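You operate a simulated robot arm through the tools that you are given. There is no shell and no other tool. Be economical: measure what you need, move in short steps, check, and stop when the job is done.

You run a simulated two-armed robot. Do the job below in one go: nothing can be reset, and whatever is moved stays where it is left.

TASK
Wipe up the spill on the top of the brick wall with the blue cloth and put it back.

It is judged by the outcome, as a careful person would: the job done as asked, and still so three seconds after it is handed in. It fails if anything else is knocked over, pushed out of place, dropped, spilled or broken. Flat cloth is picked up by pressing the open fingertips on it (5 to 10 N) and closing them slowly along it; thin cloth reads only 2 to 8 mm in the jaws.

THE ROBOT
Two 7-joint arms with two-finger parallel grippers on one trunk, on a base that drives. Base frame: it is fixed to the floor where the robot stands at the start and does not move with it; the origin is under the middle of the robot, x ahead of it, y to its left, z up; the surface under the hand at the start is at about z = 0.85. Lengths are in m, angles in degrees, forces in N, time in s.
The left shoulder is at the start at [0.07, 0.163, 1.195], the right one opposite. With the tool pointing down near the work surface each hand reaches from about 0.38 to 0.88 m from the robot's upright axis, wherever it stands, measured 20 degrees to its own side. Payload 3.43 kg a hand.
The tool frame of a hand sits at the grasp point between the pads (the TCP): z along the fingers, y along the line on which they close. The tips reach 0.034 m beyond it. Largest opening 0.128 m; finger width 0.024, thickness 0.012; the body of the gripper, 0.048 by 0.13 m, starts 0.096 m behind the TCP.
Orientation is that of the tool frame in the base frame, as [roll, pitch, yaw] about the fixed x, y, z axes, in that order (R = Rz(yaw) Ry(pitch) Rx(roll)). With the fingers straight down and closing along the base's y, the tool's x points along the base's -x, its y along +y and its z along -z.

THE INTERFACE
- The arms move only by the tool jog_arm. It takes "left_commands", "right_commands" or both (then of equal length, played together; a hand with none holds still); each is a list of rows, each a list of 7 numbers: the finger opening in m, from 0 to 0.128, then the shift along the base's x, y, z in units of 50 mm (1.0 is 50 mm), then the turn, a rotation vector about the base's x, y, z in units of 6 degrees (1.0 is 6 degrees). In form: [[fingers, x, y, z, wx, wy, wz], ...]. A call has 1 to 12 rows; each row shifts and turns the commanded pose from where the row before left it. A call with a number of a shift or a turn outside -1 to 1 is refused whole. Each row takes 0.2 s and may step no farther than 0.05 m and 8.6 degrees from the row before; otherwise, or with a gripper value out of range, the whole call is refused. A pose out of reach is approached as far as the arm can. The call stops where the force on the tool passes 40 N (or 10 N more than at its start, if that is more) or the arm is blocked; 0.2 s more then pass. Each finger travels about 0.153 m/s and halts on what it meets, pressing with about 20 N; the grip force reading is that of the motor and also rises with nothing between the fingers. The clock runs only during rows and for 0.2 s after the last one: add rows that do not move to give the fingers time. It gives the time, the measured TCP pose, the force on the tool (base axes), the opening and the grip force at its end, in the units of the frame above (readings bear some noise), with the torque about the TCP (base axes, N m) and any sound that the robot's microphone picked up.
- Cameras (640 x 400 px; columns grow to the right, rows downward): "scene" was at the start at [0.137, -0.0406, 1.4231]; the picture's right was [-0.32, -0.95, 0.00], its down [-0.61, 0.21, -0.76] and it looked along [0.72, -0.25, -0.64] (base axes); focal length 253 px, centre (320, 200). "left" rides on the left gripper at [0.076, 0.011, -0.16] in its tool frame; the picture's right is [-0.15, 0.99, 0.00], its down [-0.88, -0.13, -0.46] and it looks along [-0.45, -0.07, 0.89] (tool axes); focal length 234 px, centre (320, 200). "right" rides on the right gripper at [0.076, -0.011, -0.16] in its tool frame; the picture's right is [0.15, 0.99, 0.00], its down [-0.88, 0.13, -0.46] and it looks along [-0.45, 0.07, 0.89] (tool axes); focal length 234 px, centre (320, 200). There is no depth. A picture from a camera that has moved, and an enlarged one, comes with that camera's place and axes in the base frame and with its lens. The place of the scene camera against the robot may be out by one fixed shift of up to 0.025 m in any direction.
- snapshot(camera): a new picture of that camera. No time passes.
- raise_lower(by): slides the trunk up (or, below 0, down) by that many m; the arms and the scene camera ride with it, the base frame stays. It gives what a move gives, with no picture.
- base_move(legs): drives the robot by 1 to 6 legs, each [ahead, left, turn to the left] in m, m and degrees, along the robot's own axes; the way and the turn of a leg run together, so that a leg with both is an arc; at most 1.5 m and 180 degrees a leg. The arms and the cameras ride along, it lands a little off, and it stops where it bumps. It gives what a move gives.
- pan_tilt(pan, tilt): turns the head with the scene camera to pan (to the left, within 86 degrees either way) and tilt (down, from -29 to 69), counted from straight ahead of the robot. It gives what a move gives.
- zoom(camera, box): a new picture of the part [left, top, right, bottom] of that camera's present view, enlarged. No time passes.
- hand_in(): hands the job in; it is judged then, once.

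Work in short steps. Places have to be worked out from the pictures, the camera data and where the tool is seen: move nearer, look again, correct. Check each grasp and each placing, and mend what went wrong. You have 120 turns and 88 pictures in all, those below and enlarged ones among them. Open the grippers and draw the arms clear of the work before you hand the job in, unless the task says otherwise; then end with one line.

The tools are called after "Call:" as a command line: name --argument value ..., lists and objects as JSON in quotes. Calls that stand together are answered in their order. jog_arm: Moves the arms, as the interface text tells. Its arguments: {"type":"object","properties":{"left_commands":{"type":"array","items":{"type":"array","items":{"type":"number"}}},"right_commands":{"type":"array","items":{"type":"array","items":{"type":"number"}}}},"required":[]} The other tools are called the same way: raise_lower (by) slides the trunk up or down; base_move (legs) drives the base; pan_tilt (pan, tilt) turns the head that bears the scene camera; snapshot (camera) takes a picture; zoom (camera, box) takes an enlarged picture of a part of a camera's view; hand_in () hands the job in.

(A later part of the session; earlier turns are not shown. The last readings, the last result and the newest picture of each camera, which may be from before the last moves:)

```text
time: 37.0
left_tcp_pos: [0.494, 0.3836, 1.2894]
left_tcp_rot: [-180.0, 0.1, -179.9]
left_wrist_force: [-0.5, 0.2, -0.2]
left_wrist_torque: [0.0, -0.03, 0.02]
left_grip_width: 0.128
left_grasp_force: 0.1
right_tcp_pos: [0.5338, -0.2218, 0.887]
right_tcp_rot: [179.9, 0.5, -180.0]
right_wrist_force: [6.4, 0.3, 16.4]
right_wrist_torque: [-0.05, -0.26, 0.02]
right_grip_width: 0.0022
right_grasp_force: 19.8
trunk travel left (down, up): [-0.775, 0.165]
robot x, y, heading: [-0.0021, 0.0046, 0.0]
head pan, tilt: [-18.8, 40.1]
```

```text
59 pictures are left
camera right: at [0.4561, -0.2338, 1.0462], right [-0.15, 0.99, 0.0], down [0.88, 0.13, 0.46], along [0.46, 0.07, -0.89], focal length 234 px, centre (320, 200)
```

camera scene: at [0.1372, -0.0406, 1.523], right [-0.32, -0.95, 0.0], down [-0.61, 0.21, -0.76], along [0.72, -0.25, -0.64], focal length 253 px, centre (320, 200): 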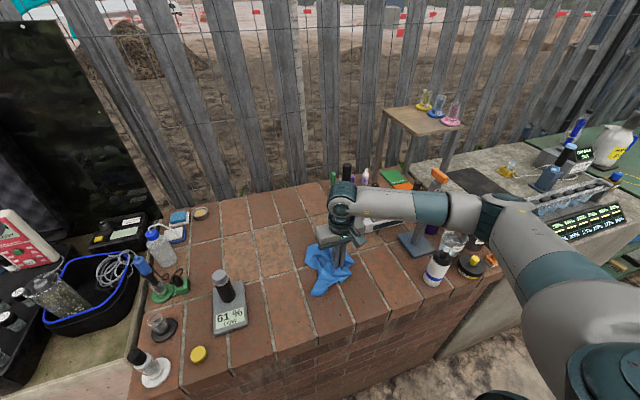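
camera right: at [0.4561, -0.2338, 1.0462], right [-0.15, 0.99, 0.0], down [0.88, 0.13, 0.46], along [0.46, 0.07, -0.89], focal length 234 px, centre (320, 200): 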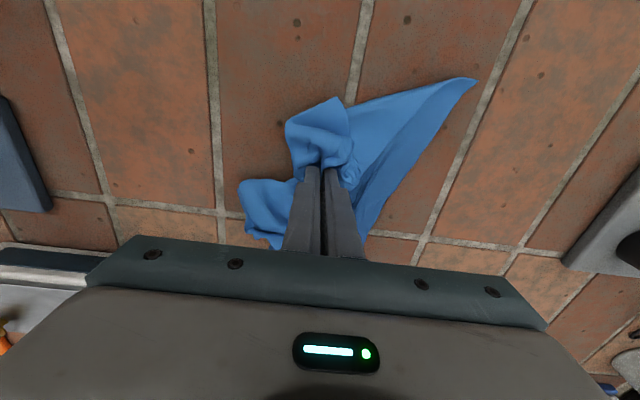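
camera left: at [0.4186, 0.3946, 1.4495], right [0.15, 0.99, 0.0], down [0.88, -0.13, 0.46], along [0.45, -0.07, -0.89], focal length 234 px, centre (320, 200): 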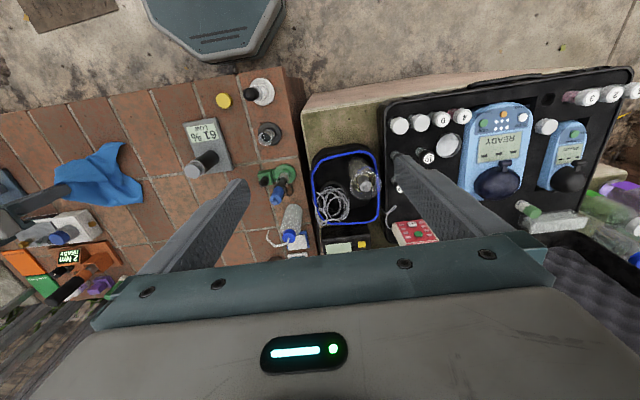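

The visible area is clean now. I scrub the second spot at (0.515, −0.19), then lift the cloth to inspect.

Call:
jog_arm --right_commands '[[0.0, -0.5, 0.2, 0.01, 0, 0, 0], [0.0, 0.1, 0.6, 0, 0, 0, 0], [0.0, 0, 0.6, 0, 0, 0, 0], [0.0, 0.3, -0.6, 0, 0, 0, 0], [0.0, 0, -0.6, 0, 0, 0, 0], [0.0, 0.2, 0.6, 0, 0, 0, 0], [0.0, 0, 0.6, 0, 0, 0, 0], [0.0, 0, 0.2, 0.6, 0, 0, 0], [0.0, 0, 0.4, 0.8, 0, 0, 0], [0.0, 0, 0.4, 0.8, 0, 0, 0], [0.0, 0, 0.4, 0.8, 0, 0, 0], [0.0, 0, 0.4, 0.8, 0, 0, 0]]'

Call:
jog_arm --right_commands '[[0.0, 0.3, 0.2, 0.8, 0, 0, 0], [0.0, 0.3, 0.2, 0.8, 0, 0, 0], [0.0, 0.3, 0, 0.5, 0, 0, 0], [0.0, 0, 0, 0, 0, 0, 0]]'

Call:
snapshot --camera "right"

Call:
zoom --camera "scene" --box '[240, 200, 440, 330]'

```text
time: 39.6
left_tcp_pos: [0.4939, 0.3855, 1.29]
left_tcp_rot: [-179.9, 0.1, 179.9]
left_wrist_force: [-0.4, 0.5, -0.4]
left_wrist_torque: [0.02, -0.02, 0.0]
left_grip_width: 0.128
left_grasp_force: 0.0
right_tcp_pos: [0.5368, -0.0617, 1.0781]
right_tcp_rot: [-180.0, 0.2, -180.0]
right_wrist_force: [-0.4, -0.5, 0.4]
right_wrist_torque: [-0.03, -0.02, 0.0]
right_grip_width: 0.0022
right_grasp_force: 20.1
trunk travel left (down, up): [-0.775, 0.165]
robot x, y, heading: [-0.0046, 0.0008, -0.1]
head pan, tilt: [-18.8, 40.1]
```

```text
time: 40.6
left_tcp_pos: [0.4942, 0.3841, 1.2884]
left_tcp_rot: [-180.0, -0.1, 180.0]
left_wrist_force: [0.8, -0.5, -0.1]
left_wrist_torque: [0.01, 0.01, 0.01]
left_grip_width: 0.128
left_grasp_force: 0.1
right_tcp_pos: [0.5858, -0.0437, 1.1818]
right_tcp_rot: [180.0, 0.1, 179.9]
right_wrist_force: [0.0, -0.1, -0.5]
right_wrist_torque: [0.0, 0.03, 0.01]
right_grip_width: 0.0019
right_grasp_force: 20.1
trunk travel left (down, up): [-0.775, 0.165]
robot x, y, heading: [-0.0007, -0.001, -0.2]
head pan, tilt: [-18.8, 40.1]
```

```text
58 pictures are left
camera right: at [0.5087, -0.0558, 1.3411], right [-0.15, 0.99, 0.0], down [0.88, 0.13, 0.46], along [0.45, 0.07, -0.89], focal length 234 px, centre (320, 200)
```

right: 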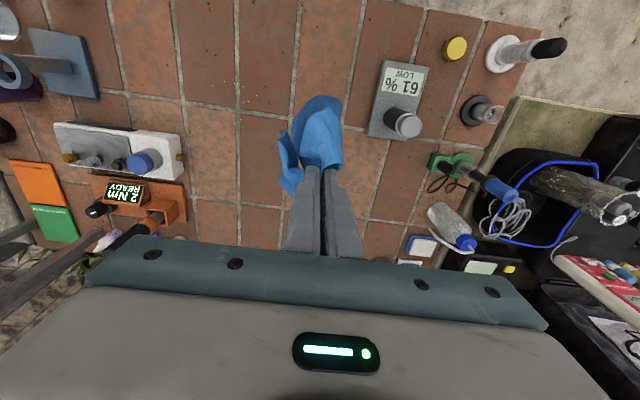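

```text
3.08 times, centred on (340, 265) of scene
camera zoom: at [0.1367, -0.0407, 1.5231], right [-0.32, -0.95, 0.0], down [-0.61, 0.21, -0.76], along [0.72, -0.25, -0.64], focal length 779 px, centre (258, 0)
```

zoom: 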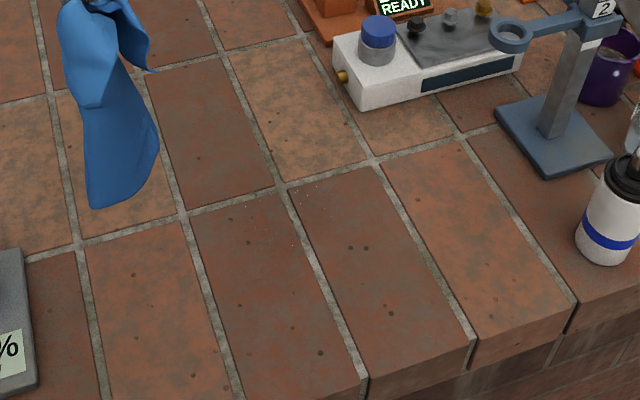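

The bricks look nearly clean with a few specks left. I zoom to locate them.

Call:
zoom --camera "right" --box '[170, 40, 320, 140]'

Call:
zoom --camera "scene" --box '[300, 240, 380, 290]'

```text
4.00 times, centred on (245, 90) of right
camera zoom: at [0.5087, -0.0558, 1.3411], right [-0.15, 0.99, 0.0], down [0.88, 0.13, 0.46], along [0.45, 0.07, -0.89], focal length 937 px, centre (620, 640)
```

zoom: 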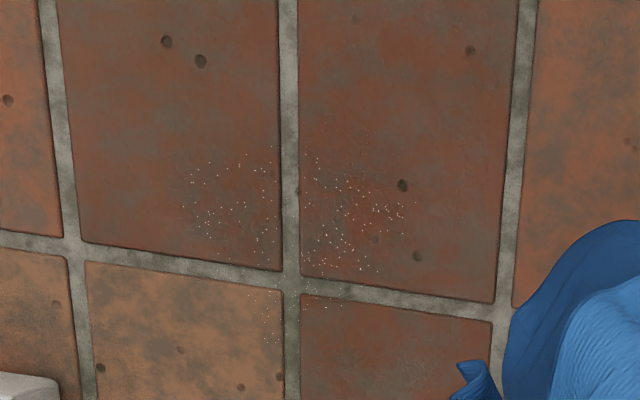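

```text
8.00 times, centred on (340, 265) of scene
camera zoom: at [0.1367, -0.0407, 1.5231], right [-0.32, -0.95, 0.0], down [-0.61, 0.21, -0.76], along [0.72, -0.25, -0.64], focal length 2024 px, centre (160, -320)
```

zoom: 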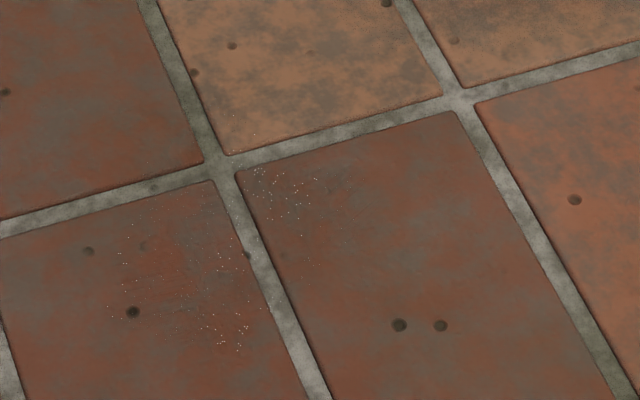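

A faint scatter remains over x 0.51–0.615, y −0.255 to −0.15. I go back down at its far-left corner and do a full systematic raster.

Call:
jog_arm --right_commands '[[0.0, 0.1, -0.2, -0.9, 0, 0, 0], [0.0, 0.1, -0.3, -0.9, 0, 0, 0], [0.0, 0.1, -0.3, -0.9, 0, 0, 0], [0.0, 0.1, -0.3, -0.9, 0, 0, 0], [0.0, 0.1, -0.3, -0.9, 0, 0, 0], [0.0, 0.1, -0.3, -0.9, 0, 0, 0], [0.0, 0, -0.1, -0.4, 0, 0, 0], [0.0, 0, 0, -0.1, 0, 0, 0], [0.0, 0, 0, 0, 0, 0, 0]]'

```text
time: 42.6
left_tcp_pos: [0.4958, 0.383, 1.2894]
left_tcp_rot: [179.9, 0.0, -180.0]
left_wrist_force: [-0.9, 0.1, 0.4]
left_wrist_torque: [0.0, -0.02, 0.02]
left_grip_width: 0.1279
left_grasp_force: 0.0
right_tcp_pos: [0.6146, -0.1338, 0.8901]
right_tcp_rot: [179.8, 0.3, -180.0]
right_wrist_force: [0.7, -0.6, 6.9]
right_wrist_torque: [-0.04, -0.01, 0.01]
right_grip_width: 0.0022
right_grasp_force: 19.9
trunk travel left (down, up): [-0.775, 0.165]
robot x, y, heading: [0.0012, -0.0034, -0.0]
head pan, tilt: [-18.8, 40.1]
```

At (0.615, −0.134) with 7 N, good. I run the first two raster lines.

Call:
jog_arm --right_commands '[[0.0, 0, -0.7, -0.02, 0, 0, 0], [0.0, 0, -0.7, 0, 0, 0, 0], [0.0, 0, -0.7, 0, 0, 0, 0], [0.0, 0, -0.7, 0, 0, 0, 0], [0.0, -0.36, 0, 0, 0, 0, 0], [0.0, 0, 0.7, 0, 0, 0, 0], [0.0, 0, 0.7, 0, 0, 0, 0], [0.0, 0, 0.7, 0, 0, 0, 0], [0.0, 0, 0.7, 0, 0, 0, 0], [0.0, -0.36, 0, 0, 0, 0, 0]]'

Call:
jog_arm --right_commands '[[0.0, 0, -0.7, 0, 0, 0, 0], [0.0, 0, -0.7, 0, 0, 0, 0], [0.0, 0, -0.7, 0, 0, 0, 0], [0.0, 0, -0.7, 0, 0, 0, 0], [0.0, -0.36, 0, 0, 0, 0, 0], [0.0, 0, 0.7, 0, 0, 0, 0], [0.0, 0, 0.7, 0, 0, 0, 0], [0.0, 0, 0.7, 0, 0, 0, 0], [0.0, 0, 0.7, 0, 0, 0, 0], [0.0, -0.36, 0, 0, 0, 0, 0]]'

Call:
snapshot --camera "right"

```text
time: 44.9
left_tcp_pos: [0.4914, 0.3854, 1.2914]
left_tcp_rot: [-180.0, 0.2, -179.9]
left_wrist_force: [0.2, 0.7, 0.0]
left_wrist_torque: [0.04, -0.02, -0.01]
left_grip_width: 0.1277
left_grasp_force: 0.0
right_tcp_pos: [0.5796, -0.1295, 0.8886]
right_tcp_rot: [179.7, 0.5, -179.9]
right_wrist_force: [10.8, 0.7, 32.7]
right_wrist_torque: [0.0, -0.4, -0.01]
right_grip_width: 0.0023
right_grasp_force: 20.0
trunk travel left (down, up): [-0.775, 0.165]
robot x, y, heading: [0.0028, -0.0043, -0.2]
head pan, tilt: [-18.8, 40.1]
```

```text
time: 46.2
left_tcp_pos: [0.4925, 0.3828, 1.2895]
left_tcp_rot: [-179.9, 0.0, -180.0]
left_wrist_force: [0.0, 0.3, -0.5]
left_wrist_torque: [0.06, 0.04, -0.01]
left_grip_width: 0.1278
left_grasp_force: 0.1
right_tcp_pos: [0.5621, -0.2655, 0.89]
right_tcp_rot: [-179.8, 0.6, 179.5]
right_wrist_force: [-3.9, 0.1, 17.1]
right_wrist_torque: [-0.04, 0.15, 0.0]
right_grip_width: 0.0024
right_grasp_force: 20.4
trunk travel left (down, up): [-0.775, 0.165]
robot x, y, heading: [-0.0029, -0.0008, 0.1]
head pan, tilt: [-18.8, 40.1]
stopped in row 6 (right hand): the force on the tool passed its limit at 47 N (the readings are from after the stop); the commanded pose is now the measured one
```

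```text
54 pictures are left
camera right: at [0.4844, -0.2759, 1.0477], right [-0.14, 0.99, -0.01], down [0.88, 0.13, 0.46], along [0.46, 0.06, -0.89], focal length 234 px, centre (320, 200)
```

right: 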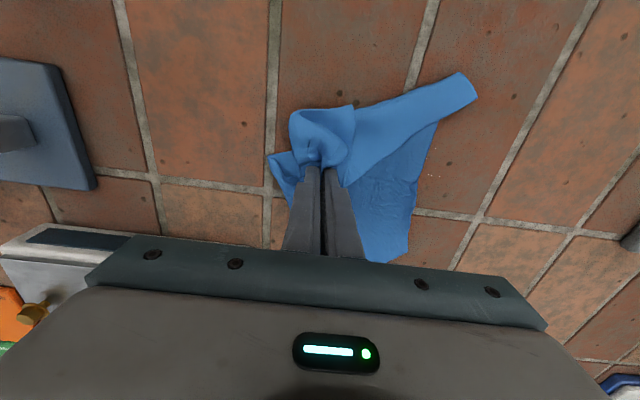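

I ease off 2 mm and continue the raster at x ≈ 0.56 and 0.54.

Call:
jog_arm --right_commands '[[0.0, 0, 0, 0.04, 0, 0, 0], [0.0, 0, 0.7, 0, 0, 0, 0], [0.0, 0, 0.7, 0, 0, 0, 0], [0.0, 0, 0.7, 0, 0, 0, 0], [0.0, 0, 0.5, 0, 0, 0, 0], [0.0, -0.36, 0, 0, 0, 0, 0], [0.0, 0, -0.7, 0, 0, 0, 0], [0.0, 0, -0.7, 0, 0, 0, 0], [0.0, 0, -0.7, 0, 0, 0, 0], [0.0, 0, -0.5, 0, 0, 0, 0]]'

Call:
jog_arm --right_commands '[[0.0, -0.36, 0, 0, 0, 0, 0], [0.0, 0, 0.7, 0, 0, 0, 0], [0.0, 0, 0.7, 0, 0, 0, 0], [0.0, 0, 0.7, 0, 0, 0, 0], [0.0, 0, 0.5, 0, 0, 0, 0], [0.0, -0.36, 0, 0, 0, 0, 0], [0.0, 0, -0.7, 0, 0, 0, 0], [0.0, 0, -0.7, 0, 0, 0, 0], [0.0, 0, -0.7, 0, 0, 0, 0]]'

Call:
snapshot --camera "right"

```text
time: 48.4
left_tcp_pos: [0.4937, 0.383, 1.29]
left_tcp_rot: [180.0, 0.0, -180.0]
left_wrist_force: [0.9, 0.1, -0.2]
left_wrist_torque: [0.0, 0.02, 0.05]
left_grip_width: 0.128
left_grasp_force: 0.0
right_tcp_pos: [0.5427, -0.2675, 0.8894]
right_tcp_rot: [-179.6, 0.4, 179.6]
right_wrist_force: [1.1, 1.4, 5.5]
right_wrist_torque: [0.04, 0.03, -0.03]
right_grip_width: 0.0024
right_grasp_force: 20.5
trunk travel left (down, up): [-0.775, 0.165]
robot x, y, heading: [-0.0008, 0.0007, -0.3]
head pan, tilt: [-18.8, 40.1]
```

```text
time: 50.4
left_tcp_pos: [0.4931, 0.3826, 1.2896]
left_tcp_rot: [-179.9, 0.2, 179.9]
left_wrist_force: [0.5, 0.4, 0.5]
left_wrist_torque: [0.03, 0.0, 0.0]
left_grip_width: 0.1279
left_grasp_force: 0.0
right_tcp_pos: [0.5058, -0.2423, 0.8888]
right_tcp_rot: [-179.6, 0.5, 179.6]
right_wrist_force: [1.2, 3.1, 11.3]
right_wrist_torque: [0.15, -0.02, -0.04]
right_grip_width: 0.0024
right_grasp_force: 20.0
trunk travel left (down, up): [-0.775, 0.165]
robot x, y, heading: [0.0021, 0.0016, 0.0]
head pan, tilt: [-18.8, 40.1]
```

```text
53 pictures are left
camera right: at [0.4286, -0.2522, 1.0482], right [-0.14, 0.99, -0.01], down [0.88, 0.13, 0.46], along [0.46, 0.06, -0.89], focal length 234 px, centre (320, 200)
```

right: 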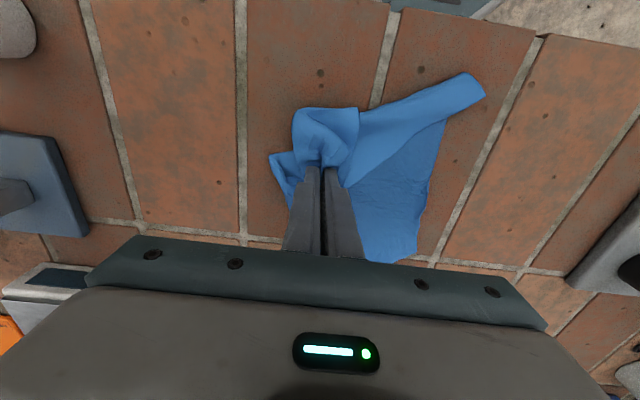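

Next I cross the lines with strokes along x, at moderate force, from y ≈ −0.25 toward −0.15.

Call:
jog_arm --right_commands '[[0.0, 0, -0.2, 0.005, 0, 0, 0], [0.0, 0.75, 0, 0, 0, 0, 0], [0.0, 0.75, 0, 0, 0, 0, 0], [0.0, 0.7, 0, 0, 0, 0, 0], [0.0, 0, 0.4, 0, 0, 0, 0], [0.0, -0.75, 0, 0, 0, 0, 0], [0.0, -0.75, 0, 0, 0, 0, 0], [0.0, -0.7, 0, 0, 0, 0, 0], [0.0, 0, 0.4, 0, 0, 0, 0], [0.0, 0.75, 0, 0, 0, 0, 0], [0.0, 0.75, 0, 0, 0, 0, 0], [0.0, 0.7, 0, 0, 0, 0, 0]]'

Call:
jog_arm --right_commands '[[0.0, 0, 0.4, 0, 0, 0, 0], [0.0, -0.75, 0, 0, 0, 0, 0], [0.0, -0.75, 0, 0, 0, 0, 0], [0.0, -0.7, 0, 0, 0, 0, 0], [0.0, 0, 0.4, 0, 0, 0, 0], [0.0, 0.75, 0, 0, 0, 0, 0], [0.0, 0.75, 0, 0, 0, 0, 0], [0.0, 0.7, 0, 0, 0, 0, 0], [0.0, 0, 0.4, 0, 0, 0, 0], [0.0, -0.75, 0, 0, 0, 0, 0], [0.0, -0.75, 0, 0, 0, 0, 0], [0.0, -0.7, 0, 0, 0, 0, 0]]'

Call:
jog_arm --right_commands '[[0.0, 0, 0.2, 0.6, 0, 0, 0], [0.0, 0.2, 0.2, 0.8, 0, 0, 0], [0.0, 0.2, 0.2, 0.8, 0, 0, 0], [0.0, 0.2, 0.2, 0.8, 0, 0, 0], [0.0, 0.2, 0.2, 0.8, 0, 0, 0], [0.0, 0.2, 0.2, 0.8, 0, 0, 0], [0.0, 0.2, 0.2, 0.8, 0, 0, 0], [0.0, 0.2, 0.2, 0.5, 0, 0, 0], [0.0, 0, 0, 0, 0, 0, 0]]'

Call:
zoom --camera "scene" --box '[290, 230, 390, 295]'

Call:
snapshot --camera "right"

```text
time: 53.0
left_tcp_pos: [0.4954, 0.3828, 1.2878]
left_tcp_rot: [-179.9, 0.0, 179.9]
left_wrist_force: [0.6, 0.7, -0.1]
left_wrist_torque: [0.01, -0.01, 0.03]
left_grip_width: 0.1279
left_grasp_force: 0.0
right_tcp_pos: [0.6222, -0.2114, 0.8897]
right_tcp_rot: [-179.5, 0.4, 179.6]
right_wrist_force: [-1.2, 0.1, 4.5]
right_wrist_torque: [0.02, 0.09, -0.03]
right_grip_width: 0.0024
right_grasp_force: 19.8
trunk travel left (down, up): [-0.775, 0.165]
robot x, y, heading: [-0.0008, 0.0037, -0.1]
head pan, tilt: [-18.8, 40.1]
```

```text
time: 55.6
left_tcp_pos: [0.4935, 0.3833, 1.2901]
left_tcp_rot: [-180.0, 0.0, -180.0]
left_wrist_force: [0.1, 0.4, -0.5]
left_wrist_torque: [0.01, -0.01, -0.02]
left_grip_width: 0.128
left_grasp_force: 0.1
right_tcp_pos: [0.5051, -0.1515, 0.8899]
right_tcp_rot: [-179.6, 0.3, 179.6]
right_wrist_force: [1.9, -0.2, 4.2]
right_wrist_torque: [-0.01, -0.06, 0.01]
right_grip_width: 0.0023
right_grasp_force: 20.0
trunk travel left (down, up): [-0.775, 0.165]
robot x, y, heading: [-0.0002, -0.0011, -0.1]
head pan, tilt: [-18.8, 40.1]
```

```text
time: 57.6
left_tcp_pos: [0.494, 0.3821, 1.2897]
left_tcp_rot: [180.0, 0.0, 180.0]
left_wrist_force: [0.4, -0.2, -0.5]
left_wrist_torque: [0.03, 0.03, 0.01]
left_grip_width: 0.1279
left_grasp_force: 0.1
right_tcp_pos: [0.5774, -0.0718, 1.1838]
right_tcp_rot: [-179.6, 0.4, 179.6]
right_wrist_force: [-0.3, -0.2, -0.8]
right_wrist_torque: [0.02, -0.02, 0.02]
right_grip_width: 0.0023
right_grasp_force: 20.1
trunk travel left (down, up): [-0.775, 0.165]
robot x, y, heading: [-0.0001, -0.001, -0.0]
head pan, tilt: [-18.8, 40.1]
```

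```text
6.15 times, centred on (340, 262) of scene
camera zoom: at [0.1371, -0.0416, 1.5231], right [-0.32, -0.95, 0.0], down [-0.61, 0.21, -0.76], along [0.72, -0.25, -0.64], focal length 1557 px, centre (197, -185)
```

zoom: 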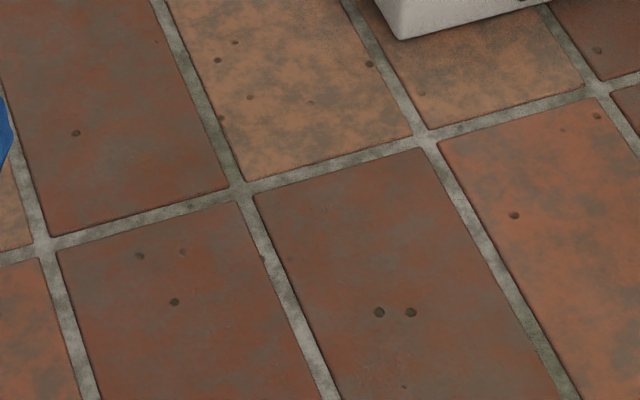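

```text
51 pictures are left
camera right: at [0.4999, -0.0817, 1.3432], right [-0.14, 0.99, -0.01], down [0.88, 0.13, 0.46], along [0.46, 0.06, -0.89], focal length 234 px, centre (320, 200)
```

right: 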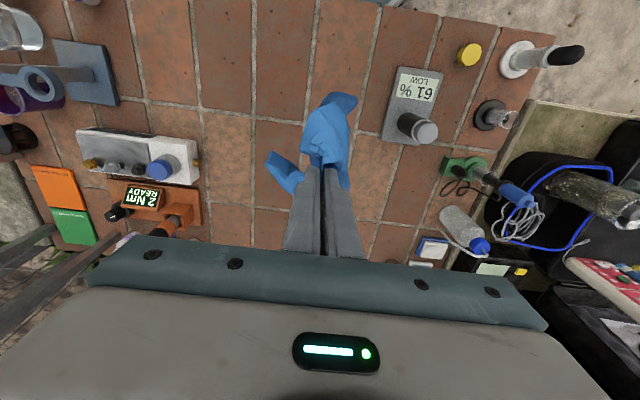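

The spill area looks spotless from the scene camera. I check it once from the hand camera too.

Call:
zoom --camera "right" --box '[190, 40, 340, 140]'

```text
4.00 times, centred on (265, 90) of right
camera zoom: at [0.4999, -0.0817, 1.3432], right [-0.14, 0.99, -0.01], down [0.88, 0.13, 0.46], along [0.46, 0.06, -0.89], focal length 937 px, centre (540, 640)
```

zoom: 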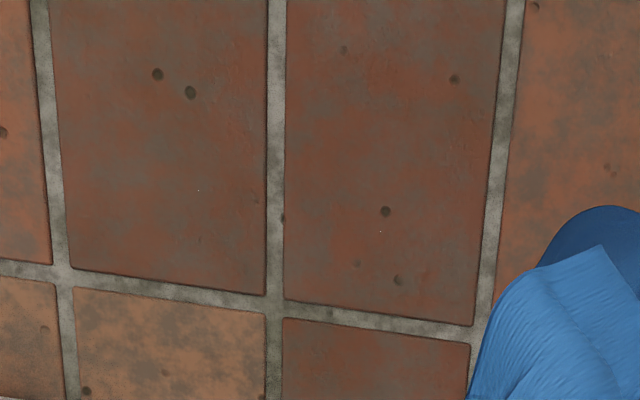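

Only two specks remain, at (0.54, −0.243) and (0.545, −0.156), on one line. I do one more stroke over both.

Call:
jog_arm --right_commands '[[0.0, -0.1, -0.2, -0.9, 0, 0, 0], [0.0, -0.1, -0.2, -0.9, 0, 0, 0], [0.0, -0.1, -0.2, -0.9, 0, 0, 0], [0.0, -0.1, -0.2, -0.9, 0, 0, 0], [0.0, -0.1, -0.2, -0.9, 0, 0, 0], [0.0, -0.15, -0.2, -0.9, 0, 0, 0], [0.0, 0, 0, -0.4, 0, 0, 0], [0.0, 0, 0, -0.14, 0, 0, 0], [0.0, 0, 0, 0, 0, 0, 0]]'

Call:
jog_arm --right_commands '[[0.0, 0, -0.65, 0, 0, 0, 0], [0.0, 0, -0.65, 0, 0, 0, 0], [0.0, 0, -0.65, 0, 0, 0, 0], [0.0, 0, -0.4, 0, 0, 0, 0], [0.0, 0.15, 0, 0, 0, 0, 0], [0.0, 0, 0.65, 0, 0, 0, 0], [0.0, 0, 0.65, 0, 0, 0, 0], [0.0, 0, 0.65, 0, 0, 0, 0], [0.0, 0, 0.4, 0, 0, 0, 0], [0.0, -0.3, 0, 0, 0, 0, 0], [0.0, 0, -0.65, 0, 0, 0, 0], [0.0, 0, -0.65, 0, 0, 0, 0]]'

Call:
jog_arm --right_commands '[[0.0, 0, -0.65, 0, 0, 0, 0], [0.0, 0.1, -0.2, 0, 0, 0, 0], [0.0, 0, 0.65, 0, 0, 0, 0], [0.0, 0, 0.65, 0, 0, 0, 0], [0.0, 0, 0.65, 0.0, 0, 0, 0], [0.0, 0, 0.4, 0.7, 0, 0, 0], [0.0, 0, 0.4, 0.8, 0, 0, 0], [0.0, 0, 0.2, 0.8, 0, 0, 0], [0.0, 0.2, 0.2, 0.8, 0, 0, 0], [0.0, 0.2, 0, 0.8, 0, 0, 0], [0.0, 0.2, 0, 0.8, 0, 0, 0], [0.0, 0.2, 0, 0.8, 0, 0, 0]]'

Call:
snapshot --camera "right"

Call:
snapshot --camera "scene"

```text
time: 59.6
left_tcp_pos: [0.494, 0.3825, 1.2891]
left_tcp_rot: [-180.0, 0.1, -179.9]
left_wrist_force: [0.9, -0.8, -0.6]
left_wrist_torque: [0.04, 0.01, 0.03]
left_grip_width: 0.1278
left_grasp_force: 0.1
right_tcp_pos: [0.5474, -0.1333, 0.89]
right_tcp_rot: [-179.8, 0.6, 179.5]
right_wrist_force: [-1.2, -3.2, 25.8]
right_wrist_torque: [0.02, -0.1, 0.0]
right_grip_width: 0.0025
right_grasp_force: 19.9
trunk travel left (down, up): [-0.775, 0.165]
robot x, y, heading: [-0.0008, -0.0017, -0.1]
head pan, tilt: [-18.8, 40.1]
```

```text
time: 62.2
left_tcp_pos: [0.4925, 0.383, 1.2905]
left_tcp_rot: [-179.9, 0.0, 179.8]
left_wrist_force: [0.4, -0.8, -0.2]
left_wrist_torque: [-0.02, 0.0, 0.02]
left_grip_width: 0.128
left_grasp_force: 0.0
right_tcp_pos: [0.5373, -0.1949, 0.8884]
right_tcp_rot: [-179.7, 0.5, 179.8]
right_wrist_force: [-0.4, 5.9, 18.9]
right_wrist_torque: [0.25, -0.05, 0.03]
right_grip_width: 0.0024
right_grasp_force: 19.8
trunk travel left (down, up): [-0.775, 0.165]
robot x, y, heading: [0.0043, 0.0041, -0.3]
head pan, tilt: [-18.8, 40.1]
```

```text
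time: 64.8
left_tcp_pos: [0.4942, 0.383, 1.2896]
left_tcp_rot: [-179.8, 0.0, -180.0]
left_wrist_force: [-0.3, 0.6, 0.6]
left_wrist_torque: [-0.03, -0.03, -0.05]
left_grip_width: 0.1281
left_grasp_force: 0.0
right_tcp_pos: [0.5811, -0.0839, 1.1639]
right_tcp_rot: [-179.6, 0.4, 179.6]
right_wrist_force: [-0.6, 0.2, -0.2]
right_wrist_torque: [-0.03, 0.0, 0.02]
right_grip_width: 0.0022
right_grasp_force: 19.9
trunk travel left (down, up): [-0.775, 0.165]
robot x, y, heading: [-0.0023, 0.0004, -0.0]
head pan, tilt: [-18.8, 40.1]
```

```text
49 pictures are left
camera right: at [0.5043, -0.0926, 1.322], right [-0.14, 0.99, -0.01], down [0.88, 0.13, 0.46], along [0.46, 0.06, -0.89], focal length 234 px, centre (320, 200)
```

right: 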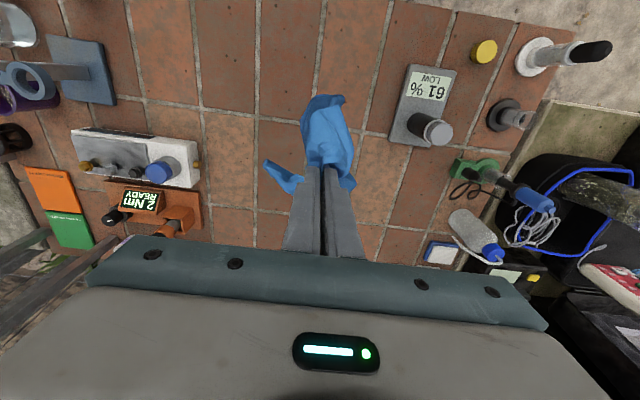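

```text
48 pictures are left
camera scene: at [0.1365, -0.0403, 1.5231], right [-0.32, -0.95, 0.0], down [-0.61, 0.21, -0.77], along [0.72, -0.25, -0.64], focal length 253 px, centre (320, 200)
```

scene: 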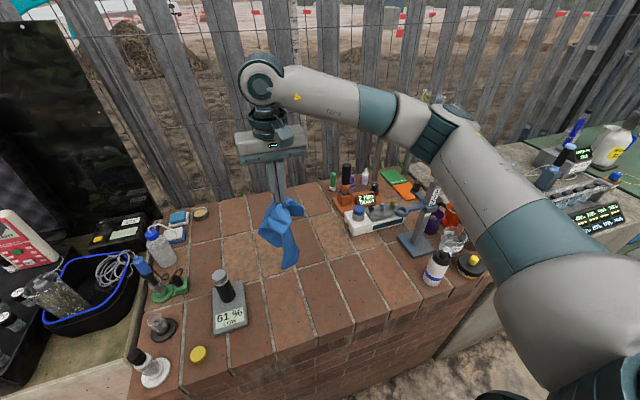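

Clean. Now I carry the cloth back, to the left side of its old place, ready to lay it out toward −y.

Call:
jog_arm --right_commands '[[0.0, 0.64, 0.64, 0, 0, 0, 0], [0.0, 0.64, 0.64, 0, 0, 0, 0], [0.0, 0.64, 0.64, 0, 0, 0, 0], [0.0, 0.64, 0.64, 0, 0, 0, 0], [0.0, 0.64, 0.64, 0, 0, 0, 0], [0.0, 0.64, 0.64, 0, 0, 0, 0], [0.0, 0, 0, 0, 0, 0, 0], [0.0, 0, 0, 0, 0, 0, 0]]'

Call:
snapshot --camera "right"

Call:
snapshot --camera "scene"

```text
time: 66.6
left_tcp_pos: [0.4941, 0.3842, 1.2885]
left_tcp_rot: [-179.9, 0.0, -180.0]
left_wrist_force: [-0.3, 0.1, 0.9]
left_wrist_torque: [-0.05, 0.0, 0.0]
left_grip_width: 0.1281
left_grasp_force: 0.0
right_tcp_pos: [0.7544, 0.0953, 1.1602]
right_tcp_rot: [-179.5, 0.5, 179.7]
right_wrist_force: [-0.3, -0.1, -0.1]
right_wrist_torque: [0.0, 0.0, -0.05]
right_grip_width: 0.0021
right_grasp_force: 20.3
right hand out of reach, approached as far as the arm can: row 6
trunk travel left (down, up): [-0.775, 0.165]
robot x, y, heading: [-0.0028, -0.0019, -0.1]
head pan, tilt: [-18.8, 40.1]
```

```text
47 pictures are left
camera right: at [0.6767, 0.0854, 1.3189], right [-0.14, 0.99, -0.01], down [0.88, 0.13, 0.46], along [0.46, 0.06, -0.89], focal length 234 px, centre (320, 200)
```

right: 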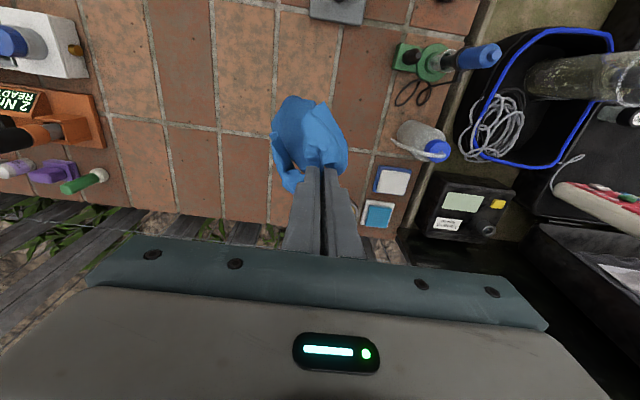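

```text
46 pictures are left
camera scene: at [0.1364, -0.0388, 1.5232], right [-0.32, -0.95, 0.0], down [-0.61, 0.21, -0.77], along [0.72, -0.25, -0.64], focal length 253 px, centre (320, 200)
```

scene: 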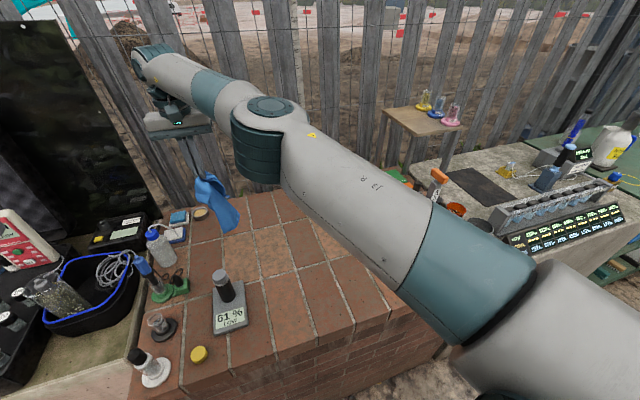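

The arm is at its reach limit because the trunk is raised; I lower the trunk 0.1 m again, which also brings the cloth's tip onto the bricks.

Call:
raise_lower --by -0.1

Call:
snapshot --camera "right"

Call:
snapshot --camera "scene"

```text
time: 67.9
left_tcp_pos: [0.4944, 0.3833, 1.1897]
left_tcp_rot: [-179.9, 0.0, 180.0]
left_wrist_force: [0.1, 0.2, -0.4]
left_wrist_torque: [-0.01, -0.02, -0.02]
left_grip_width: 0.1279
left_grasp_force: 0.0
right_tcp_pos: [0.7545, 0.0922, 1.0607]
right_tcp_rot: [-179.7, 0.4, 179.6]
right_wrist_force: [0.0, -0.5, -0.6]
right_wrist_torque: [0.0, -0.03, 0.03]
right_grip_width: 0.0021
right_grasp_force: 19.7
trunk travel left (down, up): [-0.675, 0.265]
robot x, y, heading: [0.0015, 0.0005, -0.1]
head pan, tilt: [-18.8, 40.1]
```

```text
45 pictures are left
camera right: at [0.6771, 0.083, 1.2189], right [-0.14, 0.99, -0.01], down [0.88, 0.13, 0.46], along [0.46, 0.06, -0.89], focal length 234 px, centre (320, 200)
```

right: 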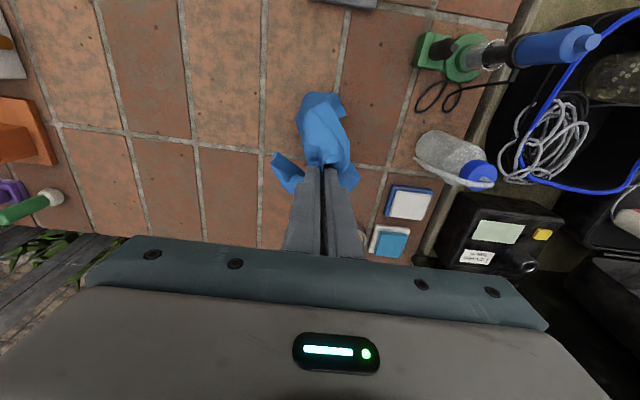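

```text
44 pictures are left
camera scene: at [0.1367, -0.0412, 1.4232], right [-0.32, -0.95, 0.0], down [-0.61, 0.21, -0.77], along [0.72, -0.25, -0.64], focal length 253 px, centre (320, 200)
```

scene: 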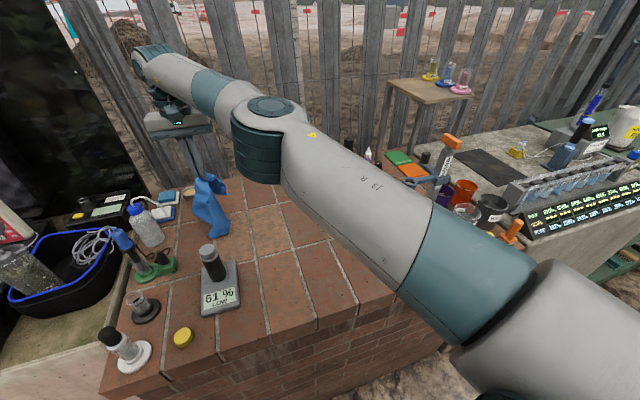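

The cloth hangs with its lower end near the left part of its old place. I touch it down and sweep toward −y while lowering.

Call:
jog_arm --right_commands '[[0.0, 0.1, 0, -0.6, 0, 0, 0], [0.0, 0.1, 0, -0.4, 0, 0, 0], [0.0, 0.05, -0.7, -0.15, 0, 0, 0], [0.0, 0.05, -0.8, -0.25, 0, 0, 0], [0.0, 0, -0.8, -0.4, 0, 0, 0], [0.0, 0, -0.7, -0.6, 0, 0, 0], [0.0, 0, -0.6, -0.6, 0, 0, 0], [0.0, 0, -0.4, -0.4, 0, 0, 0], [0.0, 0, 0, 0, 0, 0, 0]]'

Call:
snapshot --camera "right"

Call:
snapshot --camera "scene"

```text
time: 69.9
left_tcp_pos: [0.495, 0.3834, 1.188]
left_tcp_rot: [-179.9, 0.0, -179.9]
left_wrist_force: [-0.2, -0.4, 0.2]
left_wrist_torque: [0.0, 0.02, -0.02]
left_grip_width: 0.1279
left_grasp_force: 0.0
right_tcp_pos: [0.7641, -0.1091, 0.889]
right_tcp_rot: [-179.6, 0.5, 179.6]
right_wrist_force: [-0.2, 0.2, 0.4]
right_wrist_torque: [-0.01, 0.0, -0.03]
right_grip_width: 0.0022
right_grasp_force: 19.8
right hand out of reach, approached as far as the arm can: row 2
trunk travel left (down, up): [-0.675, 0.265]
robot x, y, heading: [-0.0027, -0.0001, 0.1]
head pan, tilt: [-18.8, 40.1]
```

```text
43 pictures are left
camera right: at [0.6869, -0.1182, 1.0483], right [-0.14, 0.99, -0.01], down [0.88, 0.13, 0.46], along [0.46, 0.06, -0.89], focal length 234 px, centre (320, 200)
```

right: 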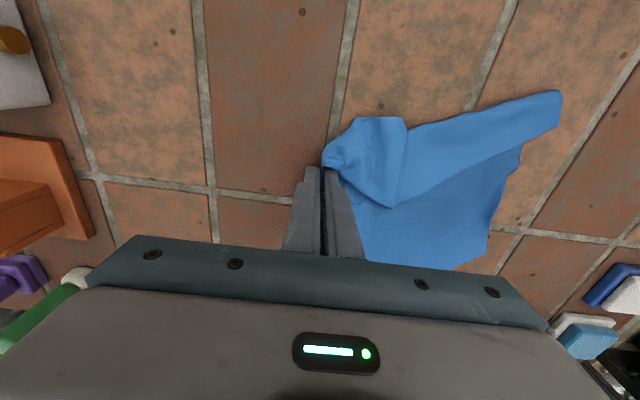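

```text
42 pictures are left
camera scene: at [0.1368, -0.0404, 1.4231], right [-0.32, -0.95, 0.0], down [-0.61, 0.21, -0.77], along [0.72, -0.25, -0.64], focal length 253 px, centre (320, 200)
```

scene: 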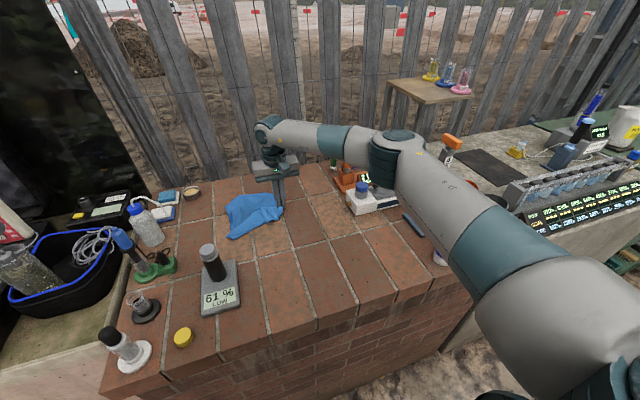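

It is laid back within its old place, with the near strip folded over. I release it and rise straight up.

Call:
jog_arm --right_commands '[[0.01, 0, 0, 0, 0, 0, 0], [0.03, 0, 0, 0, 0, 0, 0], [0.05, 0, 0, 0, 0, 0, 0], [0.05, 0, 0, 0.3, 0, 0, 0], [0.05, 0, 0, 0.6, 0, 0, 0], [0.05, 0, 0, 0.8, 0, 0, 0], [0.05, 0, 0, 0.8, 0, 0, 0], [0.05, -0.3, 0, 0.8, 0, 0, 0], [0.05, -0.3, 0, 0.8, 0, 0, 0]]'

Call:
snapshot --camera "right"

Call:
zoom --camera "scene" --box '[190, 160, 350, 270]'

```text
time: 71.9
left_tcp_pos: [0.4937, 0.3833, 1.1893]
left_tcp_rot: [-180.0, 0.1, 180.0]
left_wrist_force: [-0.1, -0.7, -0.4]
left_wrist_torque: [-0.01, -0.02, -0.02]
left_grip_width: 0.128
left_grasp_force: 0.1
right_tcp_pos: [0.7374, -0.1078, 1.095]
right_tcp_rot: [-179.6, 0.5, 179.6]
right_wrist_force: [-1.7, -0.3, 0.5]
right_wrist_torque: [0.0, -0.03, 0.0]
right_grip_width: 0.05
right_grasp_force: 0.1
trunk travel left (down, up): [-0.675, 0.265]
robot x, y, heading: [-0.0019, 0.0008, 0.0]
head pan, tilt: [-18.8, 40.1]
```

```text
41 pictures are left
camera right: at [0.6597, -0.1182, 1.254], right [-0.14, 0.99, -0.01], down [0.88, 0.13, 0.46], along [0.46, 0.06, -0.89], focal length 234 px, centre (320, 200)
```

right: 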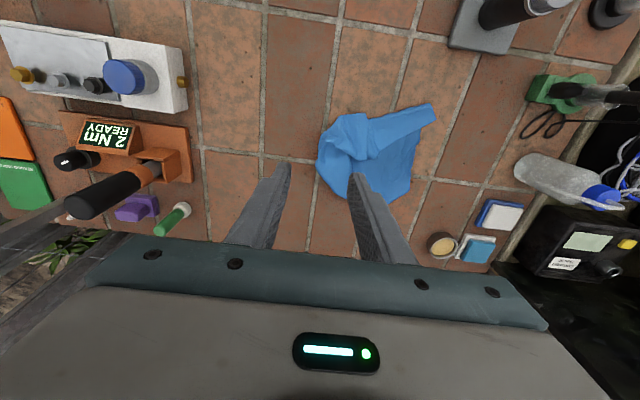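

```text
3.64 times, centred on (270, 215) of scene
camera zoom: at [0.1356, -0.0408, 1.4232], right [-0.32, -0.95, 0.0], down [-0.61, 0.21, -0.77], along [0.72, -0.25, -0.64], focal length 920 px, centre (502, 146)
```

zoom: 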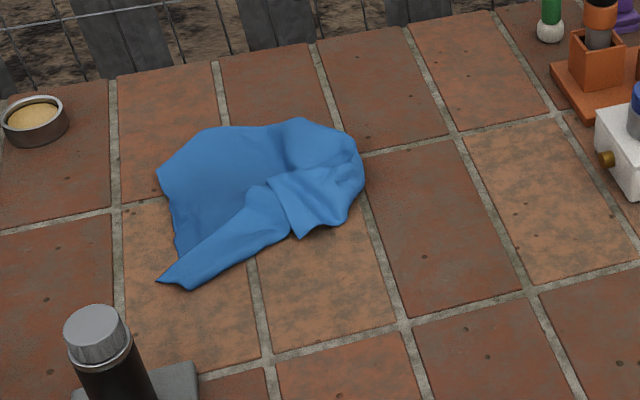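

The cloth is back on its spot (centre within about 2 cm) but its near-right corner is bunched over. It lay flat before, so I look closely to see if I can pull that corner out.

Call:
zoom --camera "right" --box '[290, 80, 450, 215]'

```text
2.96 times, centred on (370, 148) of right
camera zoom: at [0.6597, -0.1182, 1.254], right [-0.14, 0.99, -0.01], down [0.88, 0.13, 0.46], along [0.46, 0.06, -0.89], focal length 694 px, centre (172, 356)
```

zoom: 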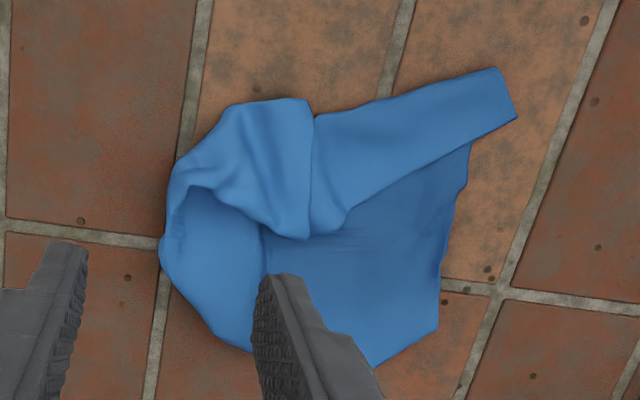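

The free near-right corner lies folded at about (0.775, −0.025). I go above the flap at (0.757, −0.036) with the jaws at 4 cm and press gently.

Call:
jog_arm --right_commands '[[0.04, 0.2, 0.7, -0.5, 0, 0, 0], [0.04, 0.2, 0.7, -0.5, 0, 0, 0], [0.04, 0, 0, -0.9, 0, 0, 0], [0.04, 0, 0, -0.9, 0, 0, 0], [0.04, 0, 0, -0.9, 0, 0, 0], [0.04, 0, 0, -0.1, 0, 0, 0], [0.04, 0, 0, 0, 0, 0, 0]]'

Call:
jog_arm --right_commands '[[0.04, 0, 0, -0.12, 0, 0, 0], [0.04, 0, 0, 0, 0, 0, 0]]'

Call:
snapshot --camera "right"

```text
time: 73.5
left_tcp_pos: [0.4946, 0.3838, 1.1887]
left_tcp_rot: [-180.0, 0.0, -180.0]
left_wrist_force: [-0.7, -0.5, -0.2]
left_wrist_torque: [-0.02, -0.01, 0.01]
left_grip_width: 0.1278
left_grasp_force: 0.0
right_tcp_pos: [0.7577, -0.0395, 0.9021]
right_tcp_rot: [-179.6, 0.4, 179.6]
right_wrist_force: [0.2, -0.6, 0.0]
right_wrist_torque: [0.0, 0.01, 0.0]
right_grip_width: 0.0399
right_grasp_force: 0.1
trunk travel left (down, up): [-0.675, 0.265]
robot x, y, heading: [-0.0034, -0.0019, -0.1]
head pan, tilt: [-18.8, 40.1]
```

```text
time: 74.1
left_tcp_pos: [0.4952, 0.3817, 1.19]
left_tcp_rot: [-180.0, 0.0, -180.0]
left_wrist_force: [-0.1, -0.4, 0.4]
left_wrist_torque: [-0.05, 0.04, 0.01]
left_grip_width: 0.1282
left_grasp_force: 0.0
right_tcp_pos: [0.7581, -0.0397, 0.8978]
right_tcp_rot: [-179.6, 0.4, 179.6]
right_wrist_force: [0.6, -1.2, -0.8]
right_wrist_torque: [-0.01, 0.03, -0.01]
right_grip_width: 0.0399
right_grasp_force: 0.0
trunk travel left (down, up): [-0.675, 0.265]
robot x, y, heading: [-0.0026, 0.0024, -0.2]
head pan, tilt: [-18.8, 40.1]
```

```text
38 pictures are left
camera right: at [0.68, -0.0492, 1.056], right [-0.14, 0.99, -0.01], down [0.88, 0.13, 0.46], along [0.46, 0.06, -0.89], focal length 234 px, centre (320, 200)
```

right: 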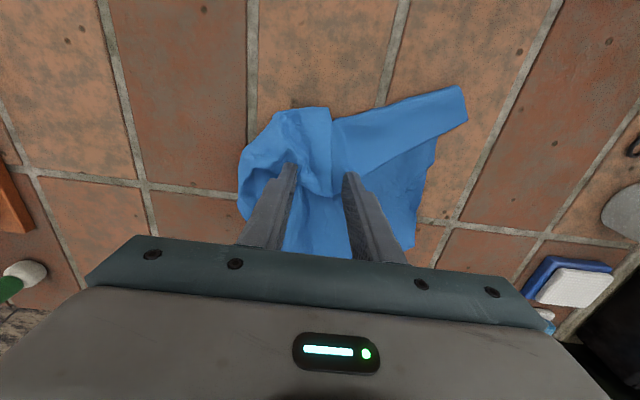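

The fingers straddle the flap. I lower about 6 mm, close, then lift a little to see what was caught.

Call:
jog_arm --right_commands '[[0.04, 0, 0, -0.12, 0, 0, 0], [0.034, 0, 0, 0, 0, 0, 0], [0.028, 0, 0, 0, 0, 0, 0], [0.022, 0, 0, 0, 0, 0, 0], [0.016, 0, 0, 0, 0, 0, 0], [0.01, 0, 0, 0, 0, 0, 0], [0.004, 0, 0, 0, 0, 0, 0], [0.0, 0, 0, 0, 0, 0, 0], [0.0, 0, 0, 0, 0, 0, 0]]'

Call:
jog_arm --right_commands '[[0.0, 0, 0, 0.3, 0, 0, 0], [0.0, 0, 0, 0.4, 0, 0, 0], [0.0, 0, 0, 0.3, 0, 0, 0], [0.0, 0, 0, 0, 0, 0, 0]]'

Call:
snapshot --camera "right"

Call:
zoom --camera "scene" --box '[190, 160, 350, 270]'

```text
time: 76.1
left_tcp_pos: [0.4962, 0.3835, 1.1889]
left_tcp_rot: [-179.9, 0.0, 180.0]
left_wrist_force: [0.4, 0.9, -0.5]
left_wrist_torque: [-0.01, 0.01, -0.01]
left_grip_width: 0.1278
left_grasp_force: 0.1
right_tcp_pos: [0.7567, -0.0393, 0.8924]
right_tcp_rot: [-179.6, 0.3, 179.6]
right_wrist_force: [0.3, -0.4, 1.0]
right_wrist_torque: [0.01, -0.01, -0.02]
right_grip_width: 0.0059
right_grasp_force: 20.5
trunk travel left (down, up): [-0.675, 0.265]
robot x, y, heading: [-0.001, -0.0009, 0.1]
head pan, tilt: [-18.8, 40.1]
```

```text
time: 77.1
left_tcp_pos: [0.4961, 0.3829, 1.1893]
left_tcp_rot: [-179.9, -0.1, 180.0]
left_wrist_force: [0.8, 0.5, 0.0]
left_wrist_torque: [-0.04, -0.02, 0.01]
left_grip_width: 0.1279
left_grasp_force: 0.1
right_tcp_pos: [0.7577, -0.0389, 0.9422]
right_tcp_rot: [-179.6, 0.4, 179.6]
right_wrist_force: [0.0, 0.3, 0.2]
right_wrist_torque: [-0.02, 0.0, 0.01]
right_grip_width: 0.0053
right_grasp_force: 19.9
trunk travel left (down, up): [-0.675, 0.265]
robot x, y, heading: [0.0011, 0.0002, -0.1]
head pan, tilt: [-18.8, 40.1]
```

```text
37 pictures are left
camera right: at [0.6792, -0.0485, 1.1011], right [-0.14, 0.99, -0.01], down [0.88, 0.13, 0.46], along [0.46, 0.06, -0.89], focal length 234 px, centre (320, 200)
```

right: 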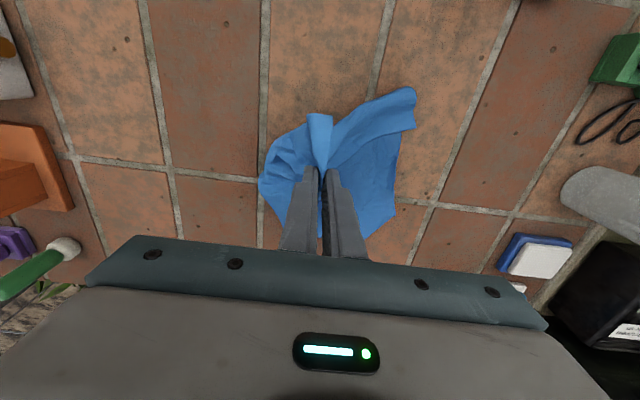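

```text
3.64 times, centred on (270, 215) of scene
camera zoom: at [0.1372, -0.041, 1.4231], right [-0.32, -0.95, 0.0], down [-0.61, 0.21, -0.76], along [0.72, -0.25, -0.64], focal length 920 px, centre (502, 146)
```

zoom: 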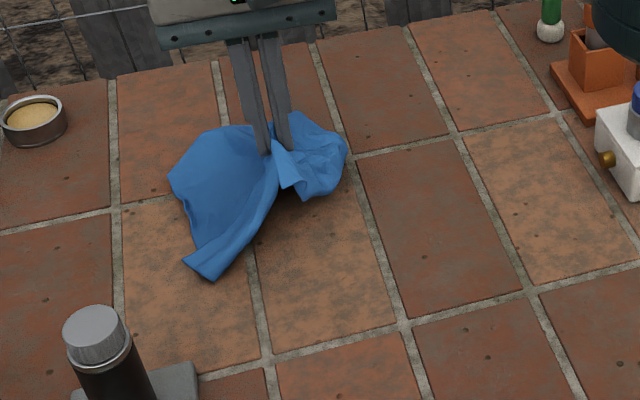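

The corner flap is caught. I draw it out toward the near right while lowering it.

Call:
jog_arm --right_commands '[[0.0, -0.5, -0.45, 0, 0, 0, 0], [0.0, -0.5, -0.45, -0.2, 0, 0, 0], [0.0, -0.5, -0.45, -0.3, 0, 0, 0], [0.0, -0.4, -0.4, -0.3, 0, 0, 0], [0.0, 0, 0, 0, 0, 0, 0]]'

Call:
snapshot --camera "right"

Call:
zoom --camera "scene" --box '[190, 160, 350, 270]'

```text
time: 78.3
left_tcp_pos: [0.4954, 0.3841, 1.1902]
left_tcp_rot: [-179.9, 0.1, 180.0]
left_wrist_force: [-0.1, 0.6, -0.6]
left_wrist_torque: [0.0, 0.0, 0.0]
left_grip_width: 0.128
left_grasp_force: 0.0
right_tcp_pos: [0.6621, -0.1284, 0.9006]
right_tcp_rot: [-179.6, 0.4, 179.6]
right_wrist_force: [-0.5, 1.5, -0.1]
right_wrist_torque: [-0.04, -0.01, -0.02]
right_grip_width: 0.005
right_grasp_force: 20.1
trunk travel left (down, up): [-0.675, 0.265]
robot x, y, heading: [0.0017, -0.0002, 0.0]
head pan, tilt: [-18.8, 40.1]
```

```text
35 pictures are left
camera right: at [0.5832, -0.1374, 1.06], right [-0.14, 0.99, -0.01], down [0.88, 0.13, 0.46], along [0.46, 0.06, -0.89], focal length 234 px, centre (320, 200)
```

right: 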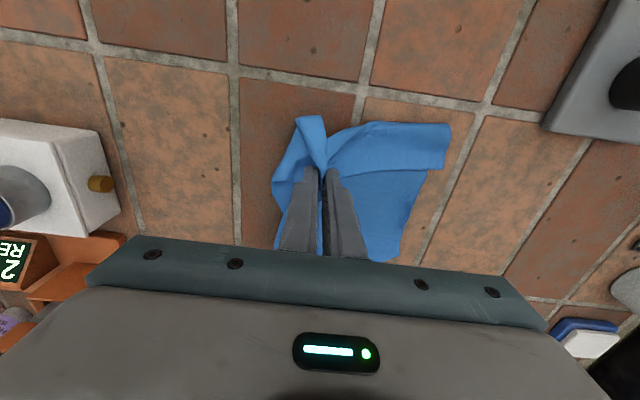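

```text
3.64 times, centred on (270, 215) of scene
camera zoom: at [0.1374, -0.0399, 1.4231], right [-0.32, -0.95, 0.0], down [-0.61, 0.21, -0.76], along [0.72, -0.25, -0.64], focal length 920 px, centre (502, 146)
```

zoom: 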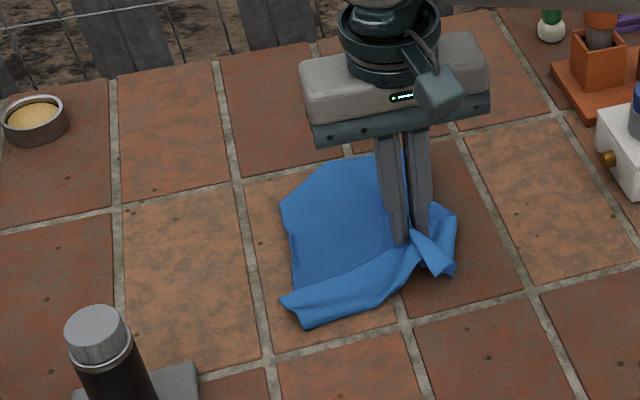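

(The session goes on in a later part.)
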